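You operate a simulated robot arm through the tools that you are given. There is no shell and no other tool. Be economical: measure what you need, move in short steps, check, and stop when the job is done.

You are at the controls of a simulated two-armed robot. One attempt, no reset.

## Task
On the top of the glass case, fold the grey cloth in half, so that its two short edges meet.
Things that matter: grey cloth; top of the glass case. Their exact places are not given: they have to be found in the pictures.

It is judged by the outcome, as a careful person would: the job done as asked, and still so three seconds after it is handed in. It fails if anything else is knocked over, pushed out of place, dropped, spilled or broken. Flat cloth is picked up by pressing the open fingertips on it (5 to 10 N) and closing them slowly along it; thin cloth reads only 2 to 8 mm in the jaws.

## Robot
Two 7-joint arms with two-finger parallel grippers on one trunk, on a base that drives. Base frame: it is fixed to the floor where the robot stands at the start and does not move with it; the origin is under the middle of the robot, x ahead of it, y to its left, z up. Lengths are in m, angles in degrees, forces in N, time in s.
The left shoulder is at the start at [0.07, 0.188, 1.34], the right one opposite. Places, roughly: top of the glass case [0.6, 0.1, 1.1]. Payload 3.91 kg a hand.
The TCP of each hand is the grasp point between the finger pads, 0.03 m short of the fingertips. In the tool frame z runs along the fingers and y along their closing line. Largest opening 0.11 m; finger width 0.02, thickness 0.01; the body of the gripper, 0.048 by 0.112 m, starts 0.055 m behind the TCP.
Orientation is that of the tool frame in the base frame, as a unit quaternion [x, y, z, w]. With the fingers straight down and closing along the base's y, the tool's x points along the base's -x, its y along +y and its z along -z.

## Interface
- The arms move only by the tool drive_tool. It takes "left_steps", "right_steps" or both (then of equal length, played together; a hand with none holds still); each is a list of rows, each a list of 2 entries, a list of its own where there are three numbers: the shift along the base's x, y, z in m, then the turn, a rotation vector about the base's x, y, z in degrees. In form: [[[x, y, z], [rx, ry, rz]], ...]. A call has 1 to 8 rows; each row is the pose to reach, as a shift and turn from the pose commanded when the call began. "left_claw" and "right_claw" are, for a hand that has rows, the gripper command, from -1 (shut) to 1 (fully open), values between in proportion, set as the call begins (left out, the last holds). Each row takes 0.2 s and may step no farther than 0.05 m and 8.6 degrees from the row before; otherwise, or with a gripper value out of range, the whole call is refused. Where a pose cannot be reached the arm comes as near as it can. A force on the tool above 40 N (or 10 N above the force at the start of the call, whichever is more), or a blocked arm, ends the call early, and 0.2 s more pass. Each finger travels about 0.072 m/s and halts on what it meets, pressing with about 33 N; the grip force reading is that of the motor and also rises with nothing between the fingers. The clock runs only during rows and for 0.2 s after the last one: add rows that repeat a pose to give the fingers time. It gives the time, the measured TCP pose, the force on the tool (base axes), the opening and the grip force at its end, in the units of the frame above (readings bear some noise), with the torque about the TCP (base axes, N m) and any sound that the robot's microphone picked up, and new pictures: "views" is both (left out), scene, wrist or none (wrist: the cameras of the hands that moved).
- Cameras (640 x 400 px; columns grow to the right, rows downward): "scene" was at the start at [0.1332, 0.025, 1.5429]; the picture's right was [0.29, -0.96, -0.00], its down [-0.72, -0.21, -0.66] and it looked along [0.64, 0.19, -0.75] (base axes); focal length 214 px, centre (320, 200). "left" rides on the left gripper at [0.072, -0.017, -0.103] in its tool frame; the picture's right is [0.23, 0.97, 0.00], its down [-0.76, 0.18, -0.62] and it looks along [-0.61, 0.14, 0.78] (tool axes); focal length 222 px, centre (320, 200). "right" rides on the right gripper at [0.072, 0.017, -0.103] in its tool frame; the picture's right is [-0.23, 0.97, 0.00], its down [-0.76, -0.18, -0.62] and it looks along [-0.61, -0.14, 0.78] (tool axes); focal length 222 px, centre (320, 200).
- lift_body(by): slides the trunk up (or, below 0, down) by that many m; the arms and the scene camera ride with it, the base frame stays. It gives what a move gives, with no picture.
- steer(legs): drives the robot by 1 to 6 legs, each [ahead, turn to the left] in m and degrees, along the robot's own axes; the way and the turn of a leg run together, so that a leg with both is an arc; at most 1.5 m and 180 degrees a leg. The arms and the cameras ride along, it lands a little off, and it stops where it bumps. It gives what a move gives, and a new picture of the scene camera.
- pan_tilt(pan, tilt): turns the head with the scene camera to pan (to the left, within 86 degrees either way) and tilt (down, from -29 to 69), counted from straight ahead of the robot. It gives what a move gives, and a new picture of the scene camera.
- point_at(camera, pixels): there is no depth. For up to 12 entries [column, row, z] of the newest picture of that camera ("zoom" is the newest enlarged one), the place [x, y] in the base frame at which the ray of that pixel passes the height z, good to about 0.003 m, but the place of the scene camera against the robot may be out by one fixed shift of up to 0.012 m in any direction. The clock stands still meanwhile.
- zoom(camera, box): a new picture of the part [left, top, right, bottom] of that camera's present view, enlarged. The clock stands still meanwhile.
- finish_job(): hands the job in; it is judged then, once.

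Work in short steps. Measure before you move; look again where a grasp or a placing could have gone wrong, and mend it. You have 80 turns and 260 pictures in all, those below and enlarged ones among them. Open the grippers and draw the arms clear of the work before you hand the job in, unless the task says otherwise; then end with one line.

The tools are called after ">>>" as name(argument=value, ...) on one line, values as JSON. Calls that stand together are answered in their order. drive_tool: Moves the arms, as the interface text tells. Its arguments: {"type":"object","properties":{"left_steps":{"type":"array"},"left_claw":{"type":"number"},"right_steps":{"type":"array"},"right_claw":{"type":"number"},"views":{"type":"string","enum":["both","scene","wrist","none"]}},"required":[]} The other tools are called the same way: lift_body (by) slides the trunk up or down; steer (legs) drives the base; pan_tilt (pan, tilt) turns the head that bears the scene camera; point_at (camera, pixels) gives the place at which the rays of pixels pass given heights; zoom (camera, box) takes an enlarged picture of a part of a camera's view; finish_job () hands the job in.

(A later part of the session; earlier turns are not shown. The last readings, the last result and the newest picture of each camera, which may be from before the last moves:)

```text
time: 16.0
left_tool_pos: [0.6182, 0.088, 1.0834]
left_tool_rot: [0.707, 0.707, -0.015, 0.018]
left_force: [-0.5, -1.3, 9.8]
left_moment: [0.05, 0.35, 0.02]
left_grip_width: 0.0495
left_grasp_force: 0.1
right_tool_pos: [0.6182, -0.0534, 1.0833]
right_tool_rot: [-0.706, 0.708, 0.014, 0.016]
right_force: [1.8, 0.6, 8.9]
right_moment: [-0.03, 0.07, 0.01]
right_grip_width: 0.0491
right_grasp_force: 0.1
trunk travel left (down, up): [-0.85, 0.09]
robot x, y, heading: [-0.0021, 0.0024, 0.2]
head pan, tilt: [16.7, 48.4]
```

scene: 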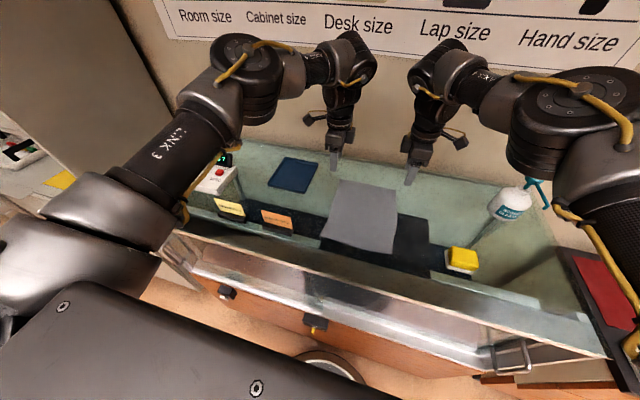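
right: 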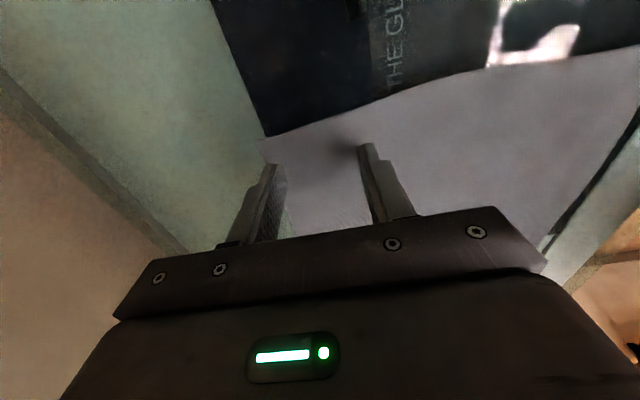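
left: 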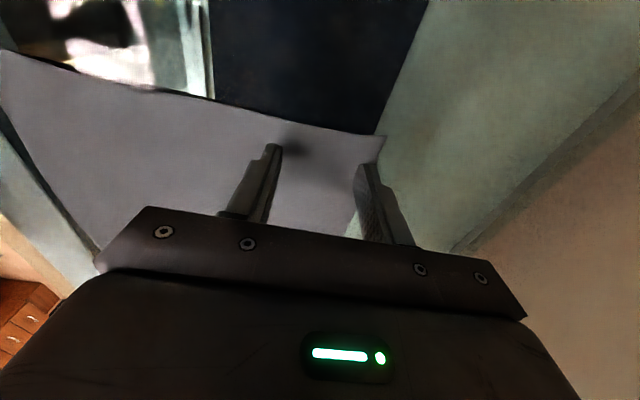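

Right is balanced and left now bears on the inner finger. I'll give left a 0.3° trim and start closing gradually.

>>> drive_tool(left_steps=[[[0, 0, 0], [0, 0.3, 0]], [[0, 0, 0], [0, 0.3, 0]]], right_steps=[[[0, 0, 0], [0, 0, 0]], [[0, 0, 0], [0, 0, 0]]], left_claw=-0.2, right_claw=-0.2, views="none")

>>> drive_tool(left_steps=[[[0, 0, 0], [0, 0, 0]], [[0, 0, 0], [0, 0, 0]]], right_steps=[[[0, 0, 0], [0, 0, 0]], [[0, 0, 0], [0, 0, 0]]], left_claw=-0.35, right_claw=-0.35, views="none")

>>> zoom(camera="left", box=[220, 110, 420, 235])

>>> zoom(camera="right", box=[220, 110, 420, 235])

```text
time: 16.6
left_tool_pos: [0.6178, 0.0867, 1.0831]
left_tool_rot: [0.707, 0.707, -0.015, 0.016]
left_force: [1.0, 0.3, 15.8]
left_moment: [0.14, 0.02, 0.01]
left_grip_width: 0.0443
left_grasp_force: 0.5
right_tool_pos: [0.6174, -0.0535, 1.0837]
right_tool_rot: [-0.706, 0.707, 0.014, 0.017]
right_force: [1.1, -1.3, 8.0]
right_moment: [-0.09, 0.06, -0.01]
right_grip_width: 0.0436
right_grasp_force: 0.0
trunk travel left (down, up): [-0.85, 0.09]
robot x, y, heading: [-0.0014, 0.0014, 0.3]
head pan, tilt: [16.7, 48.4]
```

```text
time: 17.2
left_tool_pos: [0.618, 0.0882, 1.083]
left_tool_rot: [0.706, 0.707, -0.015, 0.017]
left_force: [0.0, 0.6, 17.2]
left_moment: [0.16, -0.04, 0.03]
left_grip_width: 0.0341
left_grasp_force: 0.1
right_tool_pos: [0.6164, -0.054, 1.084]
right_tool_rot: [-0.707, 0.707, 0.015, 0.017]
right_force: [0.0, -0.4, 6.9]
right_moment: [-0.06, 0.06, 0.02]
right_grip_width: 0.0354
right_grasp_force: 0.1
trunk travel left (down, up): [-0.85, 0.09]
robot x, y, heading: [0.0007, 0.0031, 0.0]
head pan, tilt: [16.7, 48.4]
```

```text
3.20 times, centred on (320, 172) of left
```

zoom: 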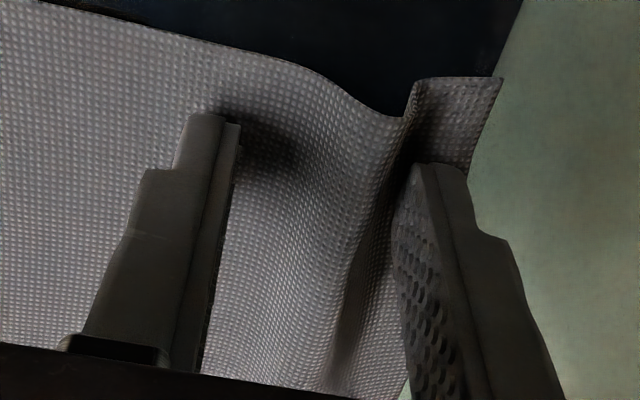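

```text
3.20 times, centred on (320, 172) of right
```

zoom: 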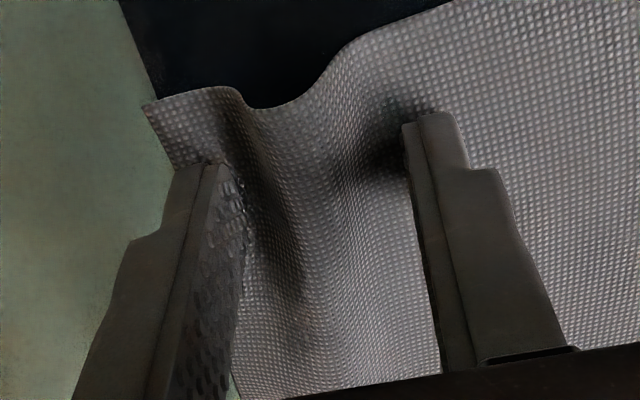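

Nice ridges are rising between the fingers on both hands. I'll continue closing.

>>> drive_tool(left_steps=[[[0, 0, 0.0003], [0, 0, 0]], [[0, 0, 0.0003], [0, 0, 0]]], right_steps=[[[0, 0, -0.0003], [0, 0, 0]], [[0, 0, -0.0003], [0, 0, 0]]], left_claw=-0.55, right_claw=-0.55, views="none")

>>> drive_tool(left_steps=[[[0, 0, 0], [0, 0, 0]], [[0, 0, 0], [0, 0, 0]]], right_steps=[[[0, 0, 0], [0, 0, 0]], [[0, 0, 0], [0, 0, 0]]], left_claw=-0.75, right_claw=-0.75, views="none")

>>> zoom(camera="left", box=[220, 110, 420, 235])

>>> zoom(camera="right", box=[220, 110, 420, 235])

```text
time: 17.8
left_tool_pos: [0.6174, 0.0867, 1.0833]
left_tool_rot: [0.707, 0.707, -0.015, 0.016]
left_force: [1.0, -1.1, 16.1]
left_moment: [0.12, -0.02, -0.01]
left_grip_width: 0.0233
left_grasp_force: 0.0
right_tool_pos: [0.6163, -0.0539, 1.0833]
right_tool_rot: [0.707, -0.707, -0.013, -0.018]
right_force: [-0.7, 0.3, 8.8]
right_moment: [-0.04, 0.05, -0.01]
right_grip_width: 0.0239
right_grasp_force: 0.2
trunk travel left (down, up): [-0.85, 0.09]
robot x, y, heading: [-0.0023, -0.0005, 0.1]
head pan, tilt: [16.7, 48.4]
```

```text
time: 18.4
left_tool_pos: [0.6166, 0.0876, 1.0824]
left_tool_rot: [0.707, 0.707, -0.014, 0.015]
left_force: [0.2, -0.6, 15.7]
left_moment: [0.11, 0.01, -0.05]
left_grip_width: 0.012
left_grasp_force: 0.1
right_tool_pos: [0.617, -0.0535, 1.0834]
right_tool_rot: [0.707, -0.707, -0.013, -0.017]
right_force: [0.0, 0.7, 9.5]
right_moment: [-0.1, 0.01, 0.02]
right_grip_width: 0.0128
right_grasp_force: 0.0
trunk travel left (down, up): [-0.85, 0.09]
robot x, y, heading: [-0.001, -0.0005, -0.3]
head pan, tilt: [16.7, 48.4]
```

```text
3.20 times, centred on (320, 172) of left
```

zoom: 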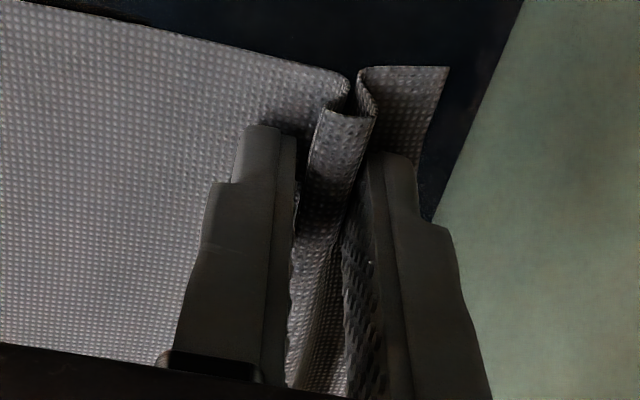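

```text
3.20 times, centred on (320, 172) of right
```

zoom: 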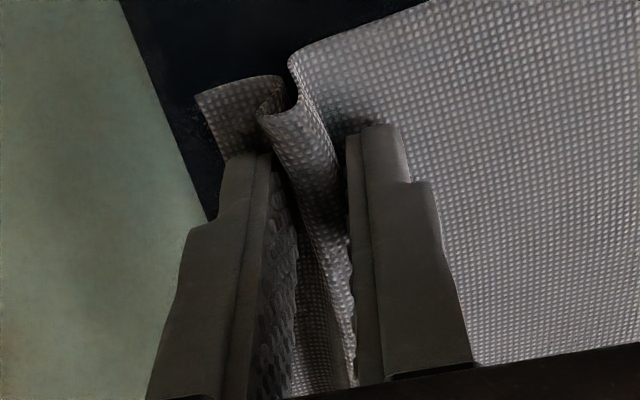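

Excellent ridges are caught between the jaws. I'll close fully.

>>> drive_tool(left_steps=[[[0, 0, 0], [0, 0, 0]], [[0, 0, 0], [0, 0, 0]], [[0, 0, 0], [0, 0, 0]]], right_steps=[[[0, 0, 0], [0, 0, 0]], [[0, 0, 0], [0, 0, 0]], [[0, 0, 0], [0, 0, 0]]], left_claw=-1, right_claw=-1, views="none")

>>> drive_tool(left_steps=[[[0, 0, 0.006], [0, 0, 0]], [[0, 0, 0.02], [0, 0, 0]]], right_steps=[[[0, 0, 0.006], [0, 0, 0]], [[0, 0, 0.02], [0, 0, 0]]])

```text
time: 19.2
left_tool_pos: [0.6167, 0.0884, 1.0842]
left_tool_rot: [0.707, 0.707, -0.015, 0.015]
left_force: [1.2, -0.8, 14.7]
left_moment: [0.11, -0.04, 0.0]
left_grip_width: 0.0061
left_grasp_force: 33.2
right_tool_pos: [0.6175, -0.0547, 1.0842]
right_tool_rot: [-0.707, 0.707, 0.013, 0.017]
right_force: [-1.2, 0.9, 11.9]
right_moment: [-0.06, -0.03, 0.01]
right_grip_width: 0.0022
right_grasp_force: 33.4
trunk travel left (down, up): [-0.85, 0.09]
robot x, y, heading: [0.0039, 0.0067, -0.1]
head pan, tilt: [16.7, 48.4]
```

```text
time: 19.8
left_tool_pos: [0.6161, 0.0887, 1.1006]
left_tool_rot: [0.707, 0.707, -0.016, 0.015]
left_force: [-1.1, -1.0, -0.7]
left_moment: [-0.01, -0.04, -0.03]
left_grip_width: 0.0058
left_grasp_force: 33.1
right_tool_pos: [0.6166, -0.0545, 1.1023]
right_tool_rot: [-0.707, 0.707, 0.014, 0.015]
right_force: [-0.6, 0.1, -0.4]
right_moment: [0.01, -0.02, -0.01]
right_grip_width: 0.0017
right_grasp_force: 32.9
trunk travel left (down, up): [-0.85, 0.09]
robot x, y, heading: [-0.0023, -0.0027, 0.3]
head pan, tilt: [16.7, 48.4]
```

scene: 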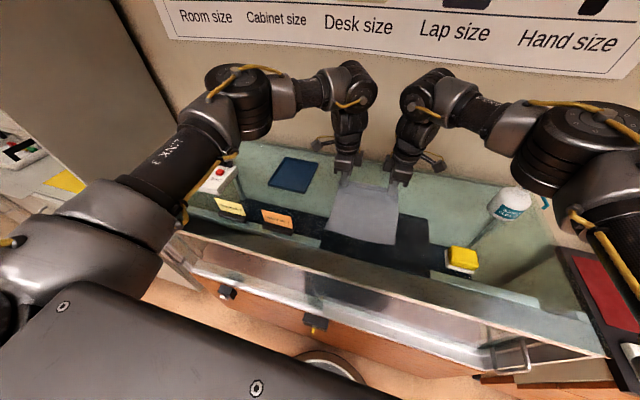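
right: 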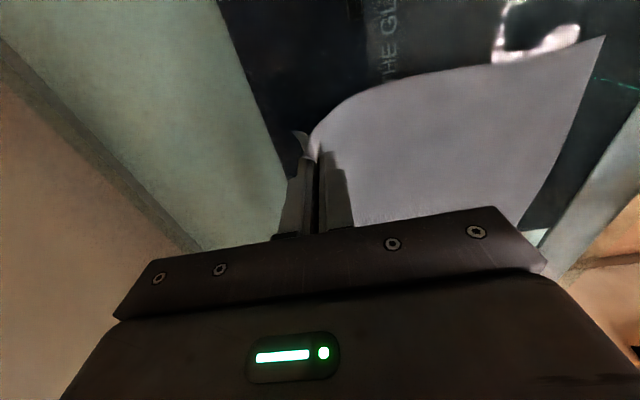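
left: 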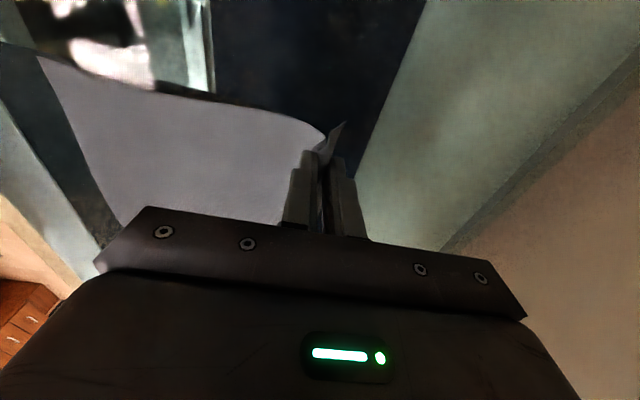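

Both hands hold the cloth (5.8 mm and 1.7 mm). I'll raise it while moving toward the robot, then look.

>>> drive_tool(left_steps=[[[-0.005, 0, 0.015], [0, 0, 0]], [[-0.02, 0, 0.03], [0, 0, 0]], [[-0.04, 0, 0.04], [0, 0, 0]]], right_steps=[[[-0.005, 0, 0.015], [0, 0, 0]], [[-0.02, 0, 0.03], [0, 0, 0]], [[-0.04, 0, 0.04], [0, 0, 0]]])

>>> zoom(camera="scene", box=[260, 120, 460, 270])

```text
time: 20.6
left_tool_pos: [0.5782, 0.0881, 1.1433]
left_tool_rot: [0.708, 0.706, -0.016, 0.014]
left_force: [-0.3, 0.3, 0.4]
left_moment: [0.0, 0.01, -0.03]
left_grip_width: 0.0058
left_grasp_force: 32.6
right_tool_pos: [0.5771, -0.0528, 1.1405]
right_tool_rot: [-0.707, 0.707, 0.015, 0.017]
right_force: [0.7, 0.3, 0.6]
right_moment: [-0.01, -0.01, -0.01]
right_grip_width: 0.0021
right_grasp_force: 32.8
trunk travel left (down, up): [-0.85, 0.09]
robot x, y, heading: [-0.0021, -0.0008, 0.0]
head pan, tilt: [16.7, 48.4]
```

scene: 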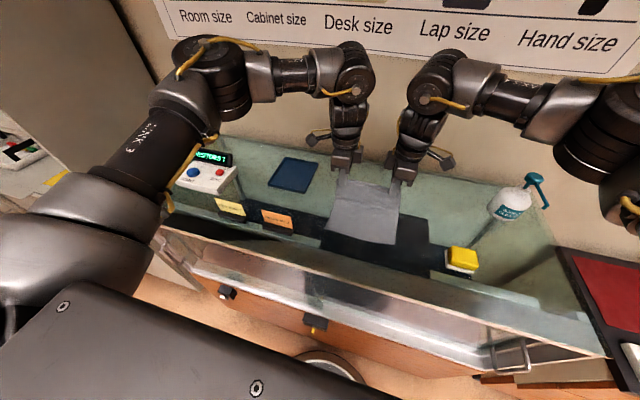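
right: 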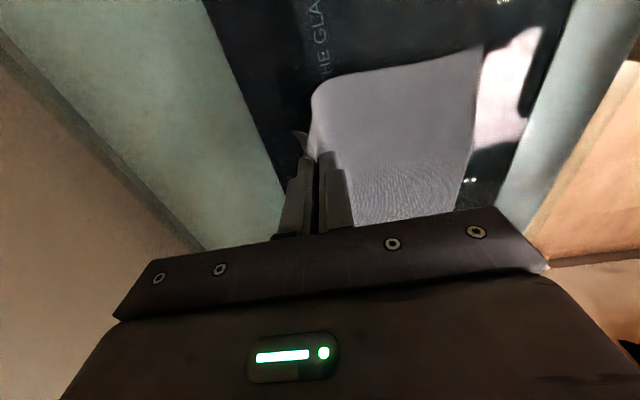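
left: 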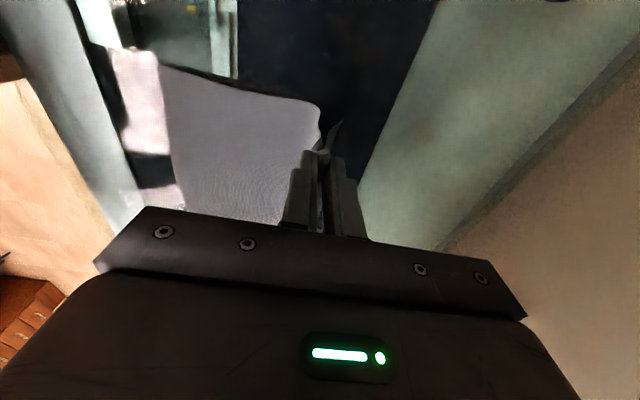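

```text
2.67 times, centred on (360, 195) of scene
```

zoom: 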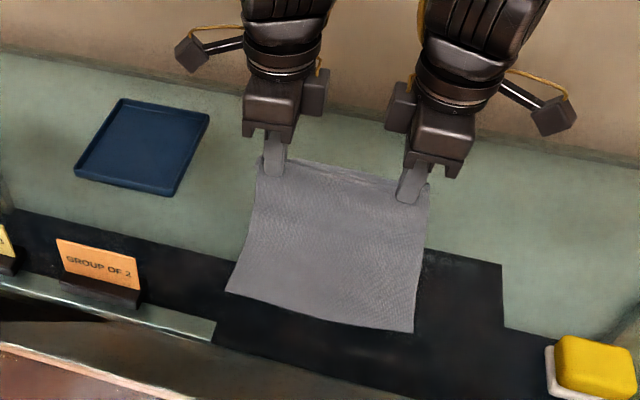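

The near edge appears to have slid forward as the jaws closed. I'll measure it before folding.

>>> point_at(camera="zoom", pixels=[[227, 293, 1.054], [414, 333, 1.054]])

>>> zoom(camera="right", box=[240, 20, 560, 220])

>>> point_at(camera="right", pixels=[[483, 47, 1.054], [458, 210, 1.054]])

>>> point_at(camera="left", pixels=[[155, 68, 1.054]])

```text
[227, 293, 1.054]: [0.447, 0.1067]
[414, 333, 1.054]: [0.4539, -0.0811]
```

```text
2.00 times, centred on (400, 120) of right
```

zoom: 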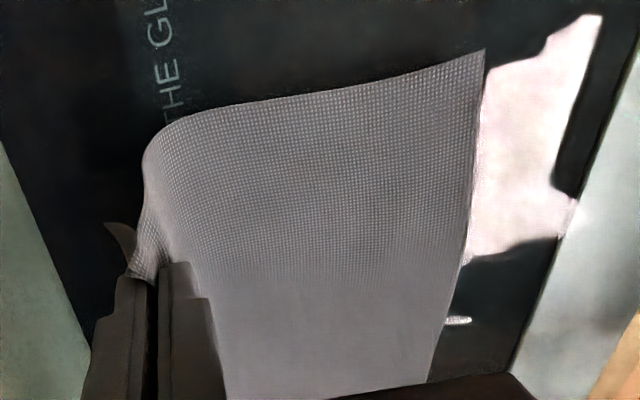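

```text
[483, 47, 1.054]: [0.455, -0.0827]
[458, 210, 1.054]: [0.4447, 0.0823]
```

```text
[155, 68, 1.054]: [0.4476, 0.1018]
```

Near edge is now at x≈0.450, so the crease should fall at about 0.553–0.566. I'll carry the held edge back by driving the base 0.06 m, which also gives room for tilting the hands.

>>> steer(legs=[[-0.06, 0]])

```text
time: 21.6
left_tool_pos: [0.5333, 0.0894, 1.1354]
left_tool_rot: [0.706, 0.708, -0.02, 0.011]
left_force: [1.0, 0.1, -0.1]
left_moment: [-0.01, 0.02, 0.04]
left_grip_width: 0.0057
left_grasp_force: 32.8
right_tool_pos: [0.5336, -0.0535, 1.1349]
right_tool_rot: [0.707, -0.707, -0.019, -0.012]
right_force: [-0.1, 0.6, 0.6]
right_moment: [0.04, 0.02, -0.04]
right_grip_width: 0.002
right_grasp_force: 33.0
trunk travel left (down, up): [-0.85, 0.09]
robot x, y, heading: [-0.0622, 0.0035, -0.1]
head pan, tilt: [16.7, 48.4]
```

scene: 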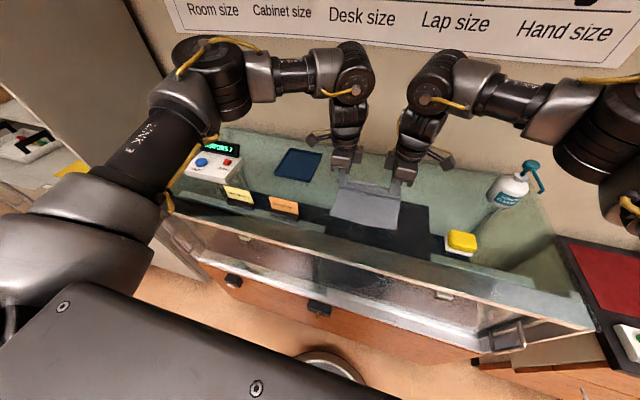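

The fold is forming. I'll now pitch the hands so the fingers point toward the crease, while moving back slightly.

>>> drive_tool(left_steps=[[[-0.004, 0, 0], [0, -8, 0]], [[-0.009, 0, 0], [0, -16, 0]], [[-0.014, 0, -0.003], [0, -24, 0]], [[-0.02, 0, -0.006], [0, -32, 0]], [[-0.026, 0, -0.01], [0, -40, 0]], [[-0.026, 0, -0.01], [0, -40, 0]]], right_steps=[[[-0.004, 0, 0], [0, -8, 0]], [[-0.009, 0, 0], [0, -16, 0]], [[-0.014, 0, -0.003], [0, -24, 0]], [[-0.02, 0, -0.006], [0, -32, 0]], [[-0.026, 0, -0.01], [0, -40, 0]], [[-0.026, 0, -0.01], [0, -40, 0]]])

>>> zoom(camera="scene", box=[260, 120, 460, 270])

```text
time: 23.0
left_tool_pos: [0.4982, 0.0913, 1.1301]
left_tool_rot: [0.669, 0.66, 0.227, 0.256]
left_force: [0.1, -0.8, 0.3]
left_moment: [-0.02, 0.0, -0.01]
left_grip_width: 0.006
left_grasp_force: 33.2
right_tool_pos: [0.4968, -0.0525, 1.1295]
right_tool_rot: [0.669, -0.659, 0.227, -0.257]
right_force: [0.3, 1.5, -0.3]
right_moment: [0.05, 0.02, -0.01]
right_grip_width: 0.0021
right_grasp_force: 33.2
trunk travel left (down, up): [-0.85, 0.09]
robot x, y, heading: [-0.0561, 0.0022, 0.4]
head pan, tilt: [16.7, 48.4]
```

scene: 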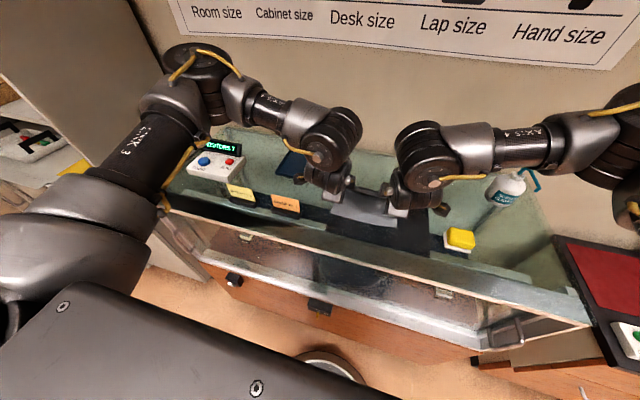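
right: 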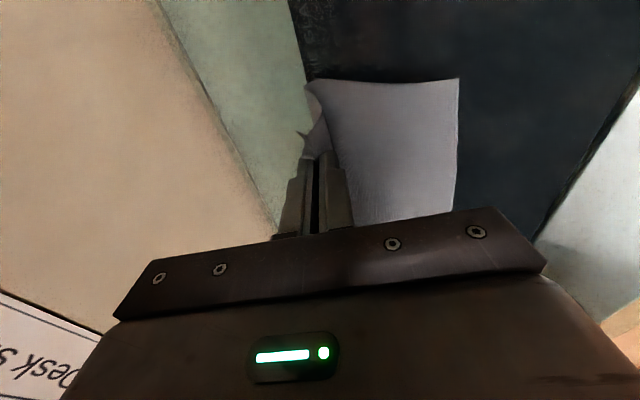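
left: 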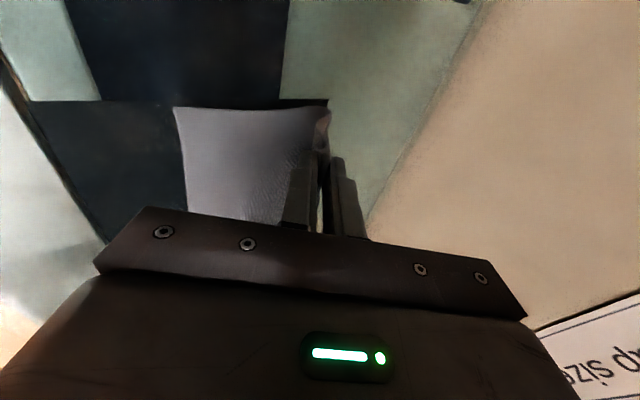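

```text
2.67 times, centred on (360, 195) of scene
```

zoom: 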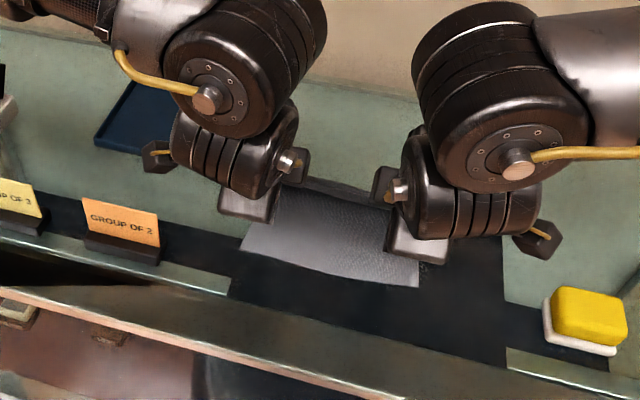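

I'll measure the near edge again.

>>> point_at(camera="zoom", pixels=[[240, 250, 1.054], [418, 287, 1.054]])

>>> point_at(camera="right", pixels=[[459, 78, 1.054]])

>>> point_at(camera="left", pixels=[[173, 108, 1.054]])

```text
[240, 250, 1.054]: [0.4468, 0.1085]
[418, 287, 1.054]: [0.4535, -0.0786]
```

```text
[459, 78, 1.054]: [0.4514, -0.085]
```

```text
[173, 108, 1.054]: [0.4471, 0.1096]
```

The near edge is unmoved at x≈0.450. I'll lower the pinched edge to about 1.5 cm above the surface at tip x≈0.514.

>>> drive_tool(left_steps=[[[-0.001, 0, -0.01], [0, 0, 0]], [[-0.002, 0, -0.022], [0, 0, 0]], [[-0.003, 0, -0.034], [0, 0, 0]]], right_steps=[[[-0.001, 0, -0.01], [0, 0, 0]], [[-0.002, 0, -0.022], [0, 0, 0]], [[-0.003, 0, -0.034], [0, 0, 0]]], views="wrist")

>>> zoom(camera="left", box=[120, 60, 440, 260])

>>> zoom(camera="right", box=[220, 60, 540, 260])

```text
time: 23.8
left_tool_pos: [0.4922, 0.0903, 1.0983]
left_tool_rot: [0.669, 0.66, 0.227, 0.256]
left_force: [-0.5, -0.8, 0.0]
left_moment: [-0.01, -0.03, 0.0]
left_grip_width: 0.0059
left_grasp_force: 33.2
right_tool_pos: [0.492, -0.053, 1.0981]
right_tool_rot: [0.669, -0.658, 0.228, -0.258]
right_force: [0.0, 0.5, 0.8]
right_moment: [0.02, 0.02, -0.02]
right_grip_width: 0.0019
right_grasp_force: 33.2
trunk travel left (down, up): [-0.85, 0.09]
robot x, y, heading: [-0.0557, 0.0003, -0.0]
head pan, tilt: [16.7, 48.4]
```

right: 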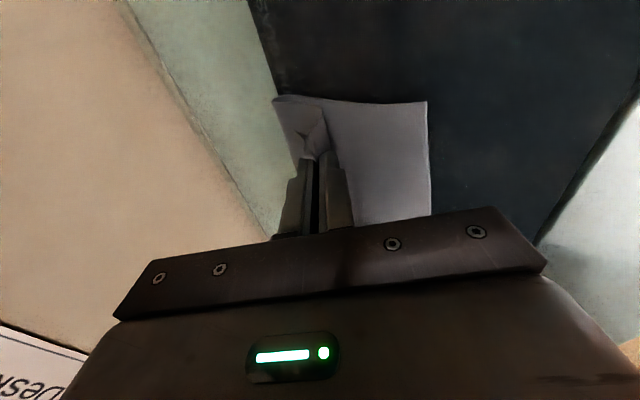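
left: 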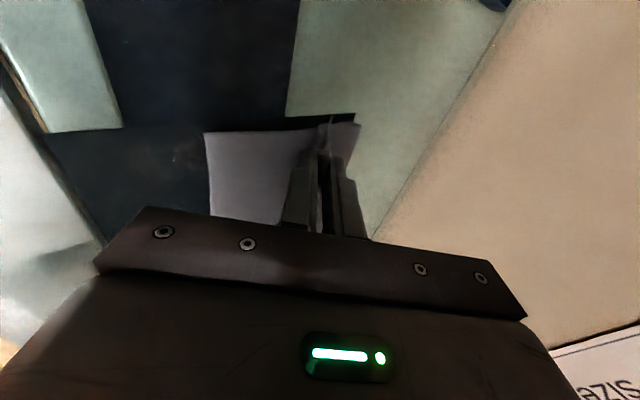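

```text
2.00 times, centred on (280, 160) of left
```

zoom: 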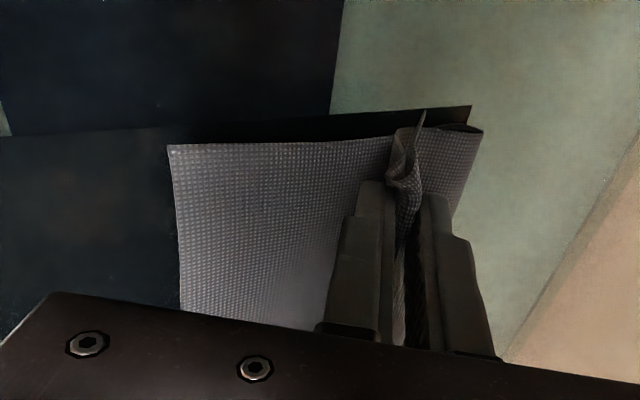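

```text
2.00 times, centred on (380, 160) of right
```

zoom: 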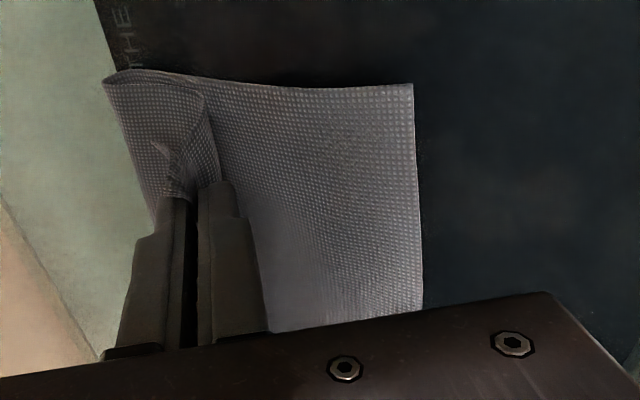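

The fold looks good, with short tails pointing up at each grip. I'll open both jaws a little and see how the cloth settles.

>>> drive_tool(left_steps=[[[0, 0, 0], [0, 0, 0]], [[0, 0, 0], [0, 0, 0]]], right_steps=[[[0, 0, 0], [0, 0, 0]], [[0, 0, 0], [0, 0, 0]]], left_claw=-0.65, right_claw=-0.65, views="none")

>>> zoom(camera="left", box=[120, 60, 440, 260])

>>> zoom(camera="right", box=[220, 60, 540, 260])

```text
time: 24.4
left_tool_pos: [0.4916, 0.0907, 1.0968]
left_tool_rot: [0.669, 0.66, 0.226, 0.256]
left_force: [-0.1, 0.3, 0.6]
left_moment: [-0.01, -0.04, -0.01]
left_grip_width: 0.0193
left_grasp_force: 0.1
right_tool_pos: [0.4921, -0.0517, 1.0977]
right_tool_rot: [0.669, -0.659, 0.228, -0.256]
right_force: [-0.4, 1.2, -0.3]
right_moment: [-0.02, -0.03, -0.02]
right_grip_width: 0.0193
right_grasp_force: 0.0
trunk travel left (down, up): [-0.85, 0.09]
robot x, y, heading: [-0.0573, 0.0003, -0.1]
head pan, tilt: [16.7, 48.4]
```

```text
2.00 times, centred on (280, 160) of left
```

zoom: 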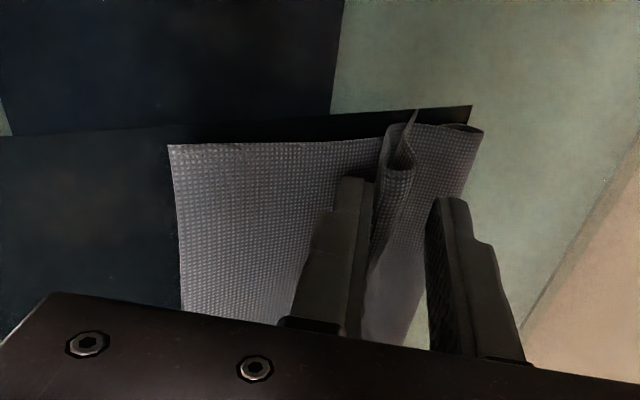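

```text
2.00 times, centred on (380, 160) of right
```

zoom: 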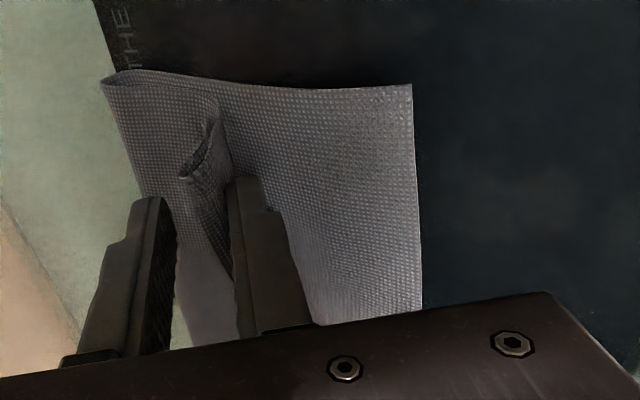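

The cloth is free of the outer fingers. I'll withdraw both hands along the finger direction.

>>> drive_tool(left_steps=[[[-0.016, 0, 0.019], [0, 0, 0]], [[-0.035, 0, 0.038], [0, 0, 0]], [[-0.05, 0, 0.06], [0, 0, 0]], [[-0.055, 0, 0.085], [0, 0, 0]]], right_steps=[[[-0.016, 0, 0.019], [0, 0, 0]], [[-0.035, 0, 0.038], [0, 0, 0]], [[-0.05, 0, 0.06], [0, 0, 0]], [[-0.055, 0, 0.085], [0, 0, 0]]])

>>> zoom(camera="scene", box=[260, 120, 460, 270])

```text
time: 25.4
left_tool_pos: [0.4353, 0.0915, 1.1849]
left_tool_rot: [0.669, 0.66, 0.228, 0.256]
left_force: [-0.7, -0.2, -0.9]
left_moment: [0.0, 0.01, -0.01]
left_grip_width: 0.0192
left_grasp_force: 0.0
right_tool_pos: [0.4346, -0.0522, 1.1827]
right_tool_rot: [0.669, -0.659, 0.228, -0.257]
right_force: [0.0, -0.2, 0.2]
right_moment: [-0.02, -0.01, -0.01]
right_grip_width: 0.0194
right_grasp_force: 0.0
trunk travel left (down, up): [-0.85, 0.09]
robot x, y, heading: [-0.0596, 0.001, 0.2]
head pan, tilt: [16.7, 48.4]
```

scene: 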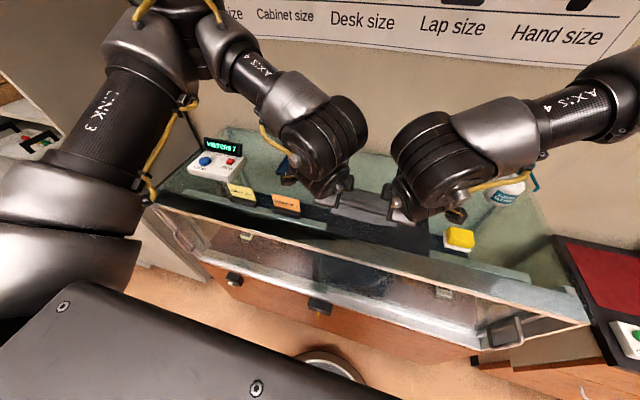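
right: 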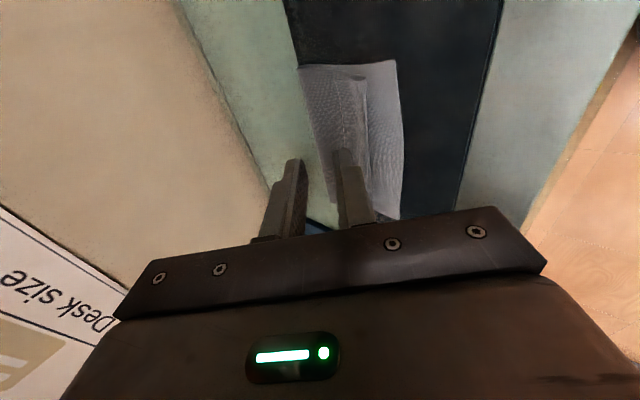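
left: 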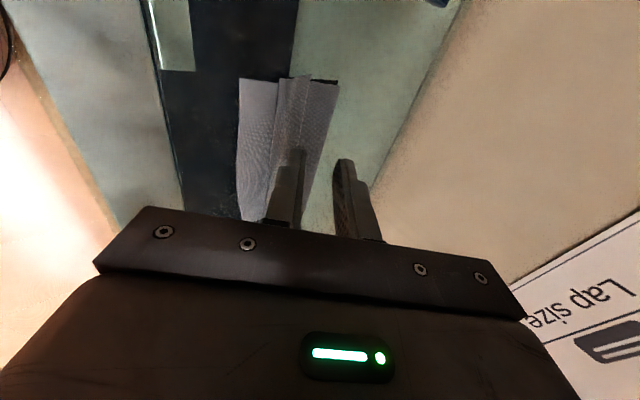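

```text
2.67 times, centred on (360, 195) of scene
```

zoom: 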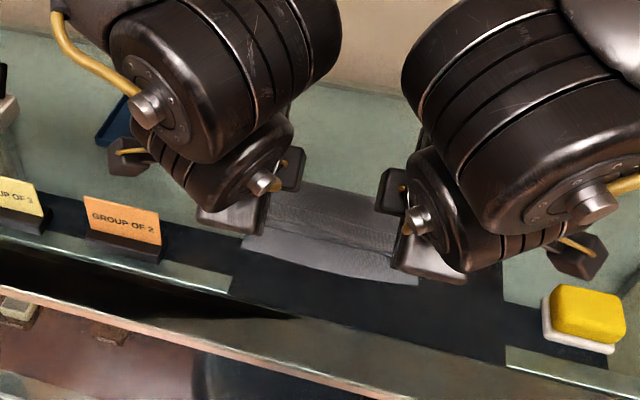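

The top layer still has a ridge in it. I'll move the arms aside and look clearly.

>>> drive_tool(left_steps=[[[-0.01, 0.045, 0.02], [0, 0, 0]], [[-0.01, 0.09, 0.03], [0, 0, 0]], [[-0.01, 0.135, 0.03], [0, 0, 0]]], right_steps=[[[-0.01, -0.045, 0.02], [0, 0, 0]], [[-0.01, -0.09, 0.03], [0, 0, 0]], [[-0.01, -0.135, 0.03], [0, 0, 0]]])

>>> zoom(camera="scene", box=[300, 150, 440, 250])

>>> zoom(camera="left", box=[100, 30, 340, 180])

>>> zoom(camera="right", box=[280, 30, 520, 180])

```text
refused: row 1 steps farther than a row can; nothing moved
```

```text
4.00 times, centred on (370, 200) of scene
```

zoom: 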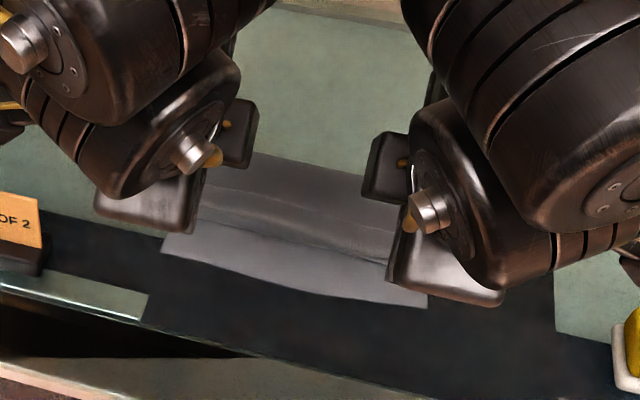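

```text
2.67 times, centred on (220, 105) of left
```

zoom: 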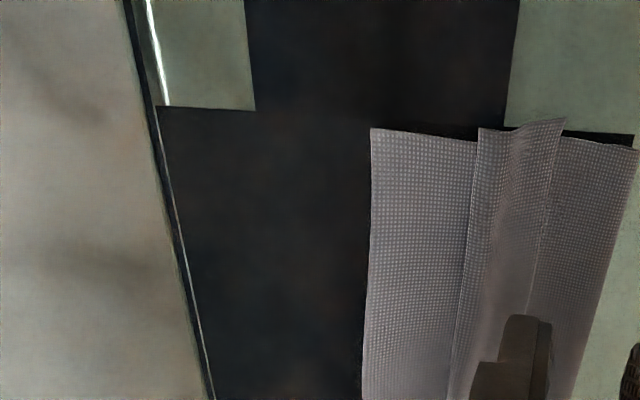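

```text
2.67 times, centred on (400, 105) of right
```

zoom: 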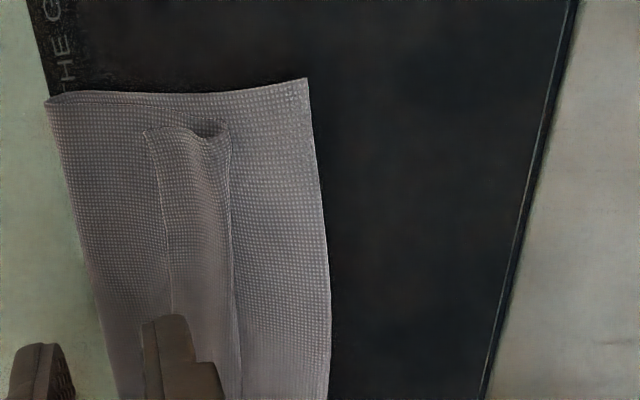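

The flap (about 3.5 cm) is folded back on top with its edge pointing away and slightly raised, so it needs to be flipped toward the robot. First I'll raise and spread the hands and return them to vertical.

>>> drive_tool(left_steps=[[[0, 0.03, 0.02], [0, 8, 0]], [[0.01, 0.06, 0.03], [0, 16, 0]], [[0.02, 0.09, 0.03], [0, 24, 0]], [[0.03, 0.1, 0.03], [0, 32, 0]], [[0.04, 0.1, 0.03], [0, 40, 0]]], right_steps=[[[0, -0.03, 0.02], [0, 8, 0]], [[0.01, -0.06, 0.03], [0, 16, 0]], [[0.02, -0.09, 0.03], [0, 24, 0]], [[0.03, -0.1, 0.03], [0, 32, 0]], [[0.04, -0.1, 0.03], [0, 40, 0]]], left_claw=-1, right_claw=-1)

>>> zoom(camera="scene", box=[300, 150, 440, 250])

>>> zoom(camera="left", box=[80, 0, 400, 200])

>>> zoom(camera="right", box=[240, 0, 560, 200])

```text
time: 26.6
left_tool_pos: [0.4788, 0.1891, 1.2112]
left_tool_rot: [0.706, 0.708, -0.018, 0.013]
left_force: [-0.2, -0.8, 0.5]
left_moment: [-0.01, 0.02, -0.01]
left_grip_width: 0.0001
left_grasp_force: 32.9
right_tool_pos: [0.4784, -0.1529, 1.2104]
right_tool_rot: [0.707, -0.707, -0.018, -0.015]
right_force: [0.8, 0.5, 0.5]
right_moment: [-0.01, -0.01, 0.0]
right_grip_width: 0.0
right_grasp_force: 32.8
trunk travel left (down, up): [-0.85, 0.09]
robot x, y, heading: [-0.0608, -0.0029, -0.2]
head pan, tilt: [16.7, 48.4]
```

scene: 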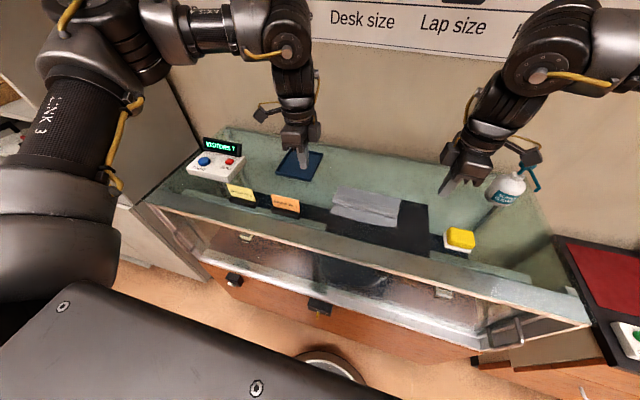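
right: 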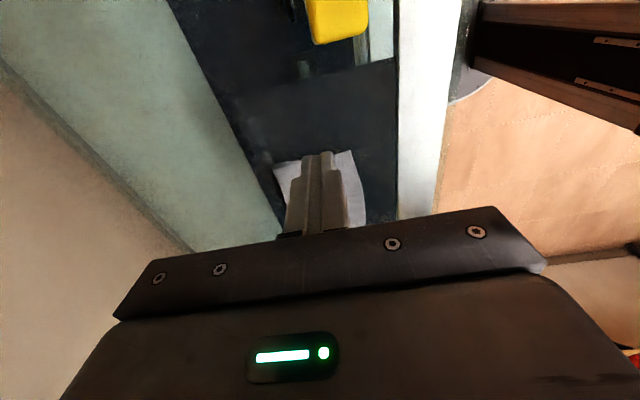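
left: 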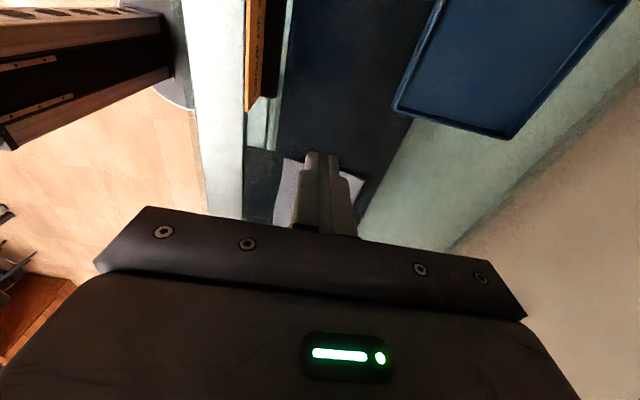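

```text
4.00 times, centred on (370, 200) of scene
```

zoom: 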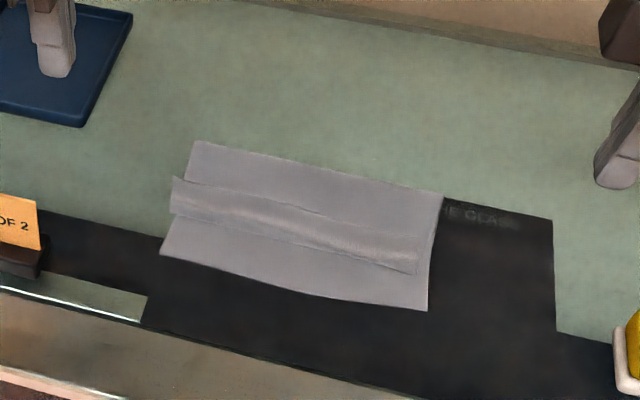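

```text
2.00 times, centred on (240, 100) of left
```

zoom: 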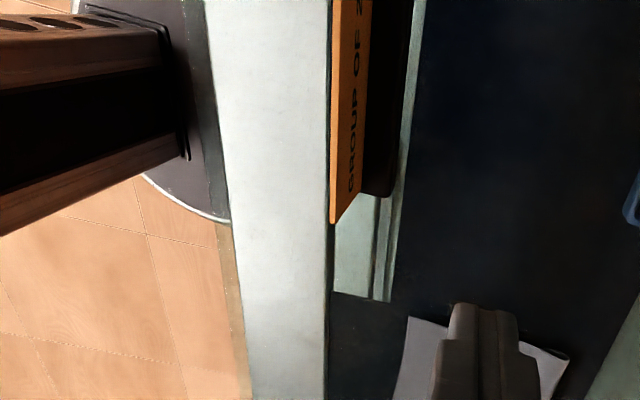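

```text
2.00 times, centred on (400, 100) of right
```

zoom: 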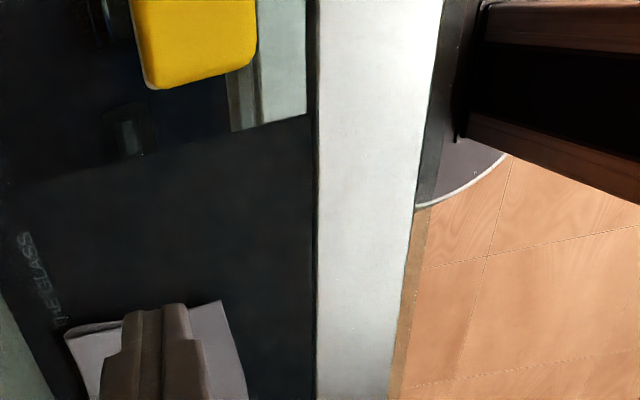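

Now it's clear: flap edge runs from zoom (175,178) to (423,238), the crest from (170,212) to (415,273). I'll locate them.

>>> point_at(camera="zoom", pixels=[[175, 178, 1.07], [423, 238, 1.07], [300, 210, 1.065], [170, 212, 1.062], [415, 273, 1.062], [195, 140, 1.06], [443, 196, 1.06], [160, 254, 1.054], [427, 310, 1.054]])

>>> point_at(camera="scene", pixels=[[281, 213, 1.054]])

```text
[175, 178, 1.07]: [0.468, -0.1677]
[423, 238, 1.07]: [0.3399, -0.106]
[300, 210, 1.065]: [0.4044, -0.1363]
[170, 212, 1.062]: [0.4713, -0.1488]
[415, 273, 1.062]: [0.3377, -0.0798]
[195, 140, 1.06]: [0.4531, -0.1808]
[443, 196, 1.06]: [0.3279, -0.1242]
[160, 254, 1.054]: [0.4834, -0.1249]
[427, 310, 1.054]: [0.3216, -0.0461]
```

```text
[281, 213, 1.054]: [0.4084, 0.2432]
```

The newest zoom was the right camera's, so I'll redo this with scene pixels.

>>> point_at(camera="scene", pixels=[[333.75, 194.5, 1.07], [395.75, 209.5, 1.065], [332.5, 203, 1.062], [393.75, 218.25, 1.062], [338.75, 185, 1.06], [400.75, 199, 1.06], [330, 213.5, 1.054], [396.75, 227.5, 1.054], [365, 202.5, 1.065]])

```text
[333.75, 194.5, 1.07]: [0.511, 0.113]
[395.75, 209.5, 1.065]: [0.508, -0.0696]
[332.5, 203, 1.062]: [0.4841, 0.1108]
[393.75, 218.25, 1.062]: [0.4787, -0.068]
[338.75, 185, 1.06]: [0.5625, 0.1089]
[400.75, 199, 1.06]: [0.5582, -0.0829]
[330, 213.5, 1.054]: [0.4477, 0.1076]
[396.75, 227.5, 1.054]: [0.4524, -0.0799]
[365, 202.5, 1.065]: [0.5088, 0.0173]
```

Crest at x≈0.482, flap edge ≈0.51, crease ≈0.560, bottom edge ≈0.450: flipping the flap over would make the edges meet. I'll bring the closed fingers behind the flap edge (x≈0.537).

>>> drive_tool(left_steps=[[[0.03, -0.02, 0], [0, 0, 0]], [[0.055, -0.05, -0.02], [0, 0, 0]], [[0.06, -0.085, -0.04], [0, 0, 0]], [[0.06, -0.099, -0.07], [0, 0, 0]], [[0.06, -0.099, -0.1], [0, 0, 0]], [[0.06, -0.099, -0.11], [0, 0, 0]]], right_steps=[[[0.03, 0.02, 0], [0, 0, 0]], [[0.055, 0.05, -0.02], [0, 0, 0]], [[0.06, 0.085, -0.04], [0, 0, 0]], [[0.06, 0.1, -0.07], [0, 0, 0]], [[0.06, 0.1, -0.1], [0, 0, 0]], [[0.06, 0.1, -0.11], [0, 0, 0]]], views="none")

>>> zoom(camera="left", box=[200, 80, 440, 230])

>>> zoom(camera="right", box=[200, 80, 440, 230])

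```text
time: 28.0
left_tool_pos: [0.5347, 0.0908, 1.1009]
left_tool_rot: [0.706, 0.707, -0.015, 0.015]
left_force: [-1.2, -1.3, 0.6]
left_moment: [-0.01, -0.02, -0.01]
left_grip_width: 0.0
left_grasp_force: 32.7
right_tool_pos: [0.5352, -0.0532, 1.1008]
right_tool_rot: [0.707, -0.707, -0.015, -0.016]
right_force: [0.4, 0.3, 0.5]
right_moment: [0.02, 0.02, -0.02]
right_grip_width: 0.0
right_grasp_force: 32.7
trunk travel left (down, up): [-0.85, 0.09]
robot x, y, heading: [-0.0594, 0.001, -0.2]
head pan, tilt: [16.7, 48.4]
```

```text
2.67 times, centred on (320, 155) of left
```

zoom: 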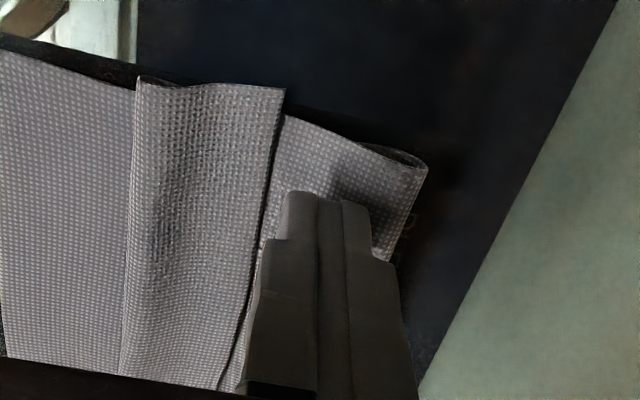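

```text
2.67 times, centred on (320, 155) of right
```

zoom: 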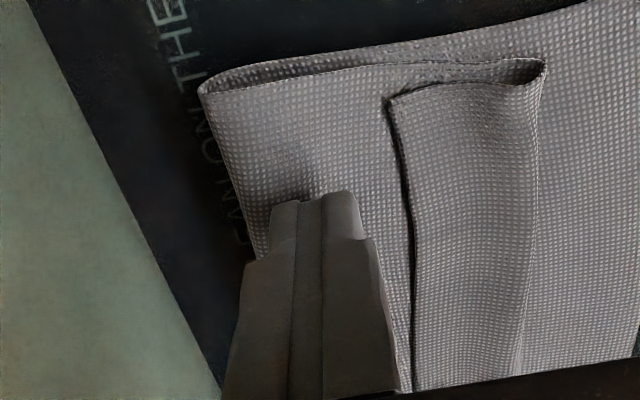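

The view is ideal: tips sit just behind the flap edge. I'll lower to light contact.

>>> drive_tool(left_steps=[[[0, 0, -0.004], [0, 0, 0]], [[0, 0, -0.009], [0, 0, 0]]], right_steps=[[[0, 0, -0.004], [0, 0, 0]], [[0, 0, -0.009], [0, 0, 0]]], views="none")

>>> zoom(camera="left", box=[200, 80, 440, 230])

>>> zoom(camera="right", box=[200, 80, 440, 230])

```text
time: 28.6
left_tool_pos: [0.5345, 0.0899, 1.0925]
left_tool_rot: [0.707, 0.707, -0.016, 0.014]
left_force: [-0.6, 0.9, 0.1]
left_moment: [0.01, 0.01, -0.01]
left_grip_width: 0.0001
left_grasp_force: 32.8
right_tool_pos: [0.535, -0.0534, 1.0926]
right_tool_rot: [0.707, -0.707, -0.015, -0.016]
right_force: [0.6, 0.7, 0.1]
right_moment: [0.02, 0.01, -0.02]
right_grip_width: 0.0002
right_grasp_force: 32.3
trunk travel left (down, up): [-0.85, 0.09]
robot x, y, heading: [-0.0626, -0.0004, 0.0]
head pan, tilt: [16.7, 48.4]
```

```text
2.67 times, centred on (320, 155) of left
```

zoom: 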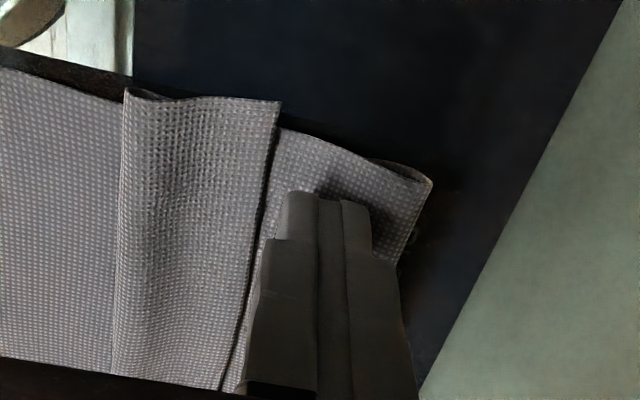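

```text
2.67 times, centred on (320, 155) of right
```

zoom: 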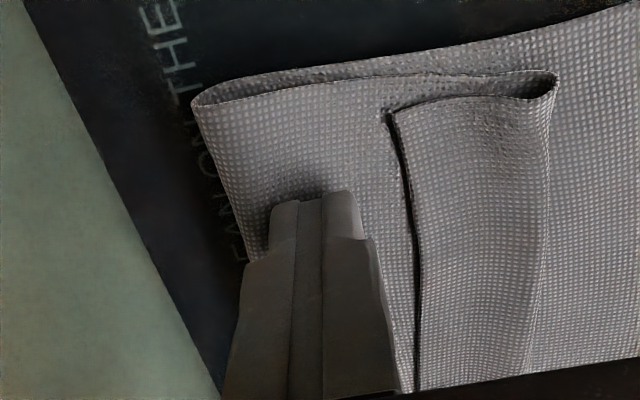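

Still just above the top layer. I'll lower 3 mm more and push the flap edge toward the robot.

>>> drive_tool(left_steps=[[[0, 0, -0.003], [0, 0, 0]], [[-0.008, 0, -0.003], [0, 0, 0]], [[-0.018, 0, -0.003], [0, 0, 0]], [[-0.028, 0, -0.003], [0, 0, 0]]], right_steps=[[[0, 0, -0.003], [0, 0, 0]], [[-0.008, 0, -0.003], [0, 0, 0]], [[-0.018, 0, -0.003], [0, 0, 0]], [[-0.028, 0, -0.003], [0, 0, 0]]], views="none")

>>> zoom(camera="left", box=[200, 80, 440, 230])

>>> zoom(camera="right", box=[200, 80, 440, 230])

```text
time: 29.6
left_tool_pos: [0.508, 0.0906, 1.0912]
left_tool_rot: [0.706, 0.708, -0.016, 0.015]
left_force: [-0.9, -0.6, 0.1]
left_moment: [0.03, -0.01, 0.01]
left_grip_width: 0.0
left_grasp_force: 33.5
right_tool_pos: [0.5081, -0.0531, 1.0901]
right_tool_rot: [0.707, -0.707, -0.014, -0.016]
right_force: [-0.4, 0.5, 0.4]
right_moment: [-0.02, 0.0, 0.02]
right_grip_width: 0.0
right_grasp_force: 32.9
trunk travel left (down, up): [-0.85, 0.09]
robot x, y, heading: [-0.0575, 0.0008, 0.2]
head pan, tilt: [16.7, 48.4]
```

```text
2.67 times, centred on (320, 155) of left
```

zoom: 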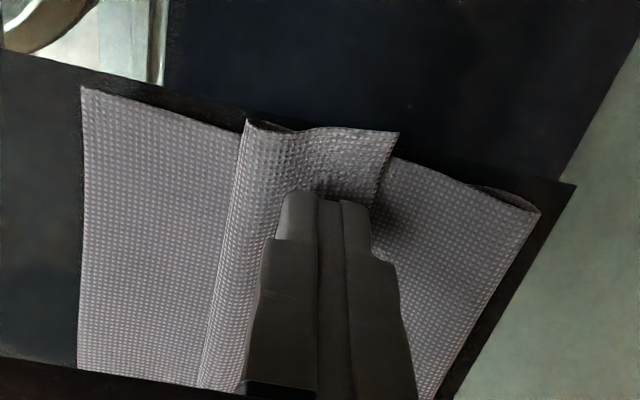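

```text
2.67 times, centred on (320, 155) of right
```

zoom: 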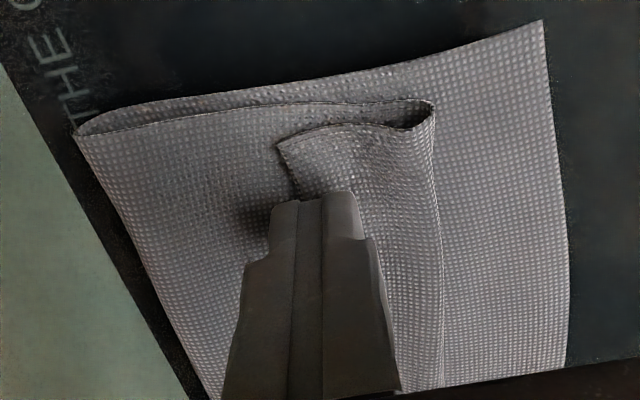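

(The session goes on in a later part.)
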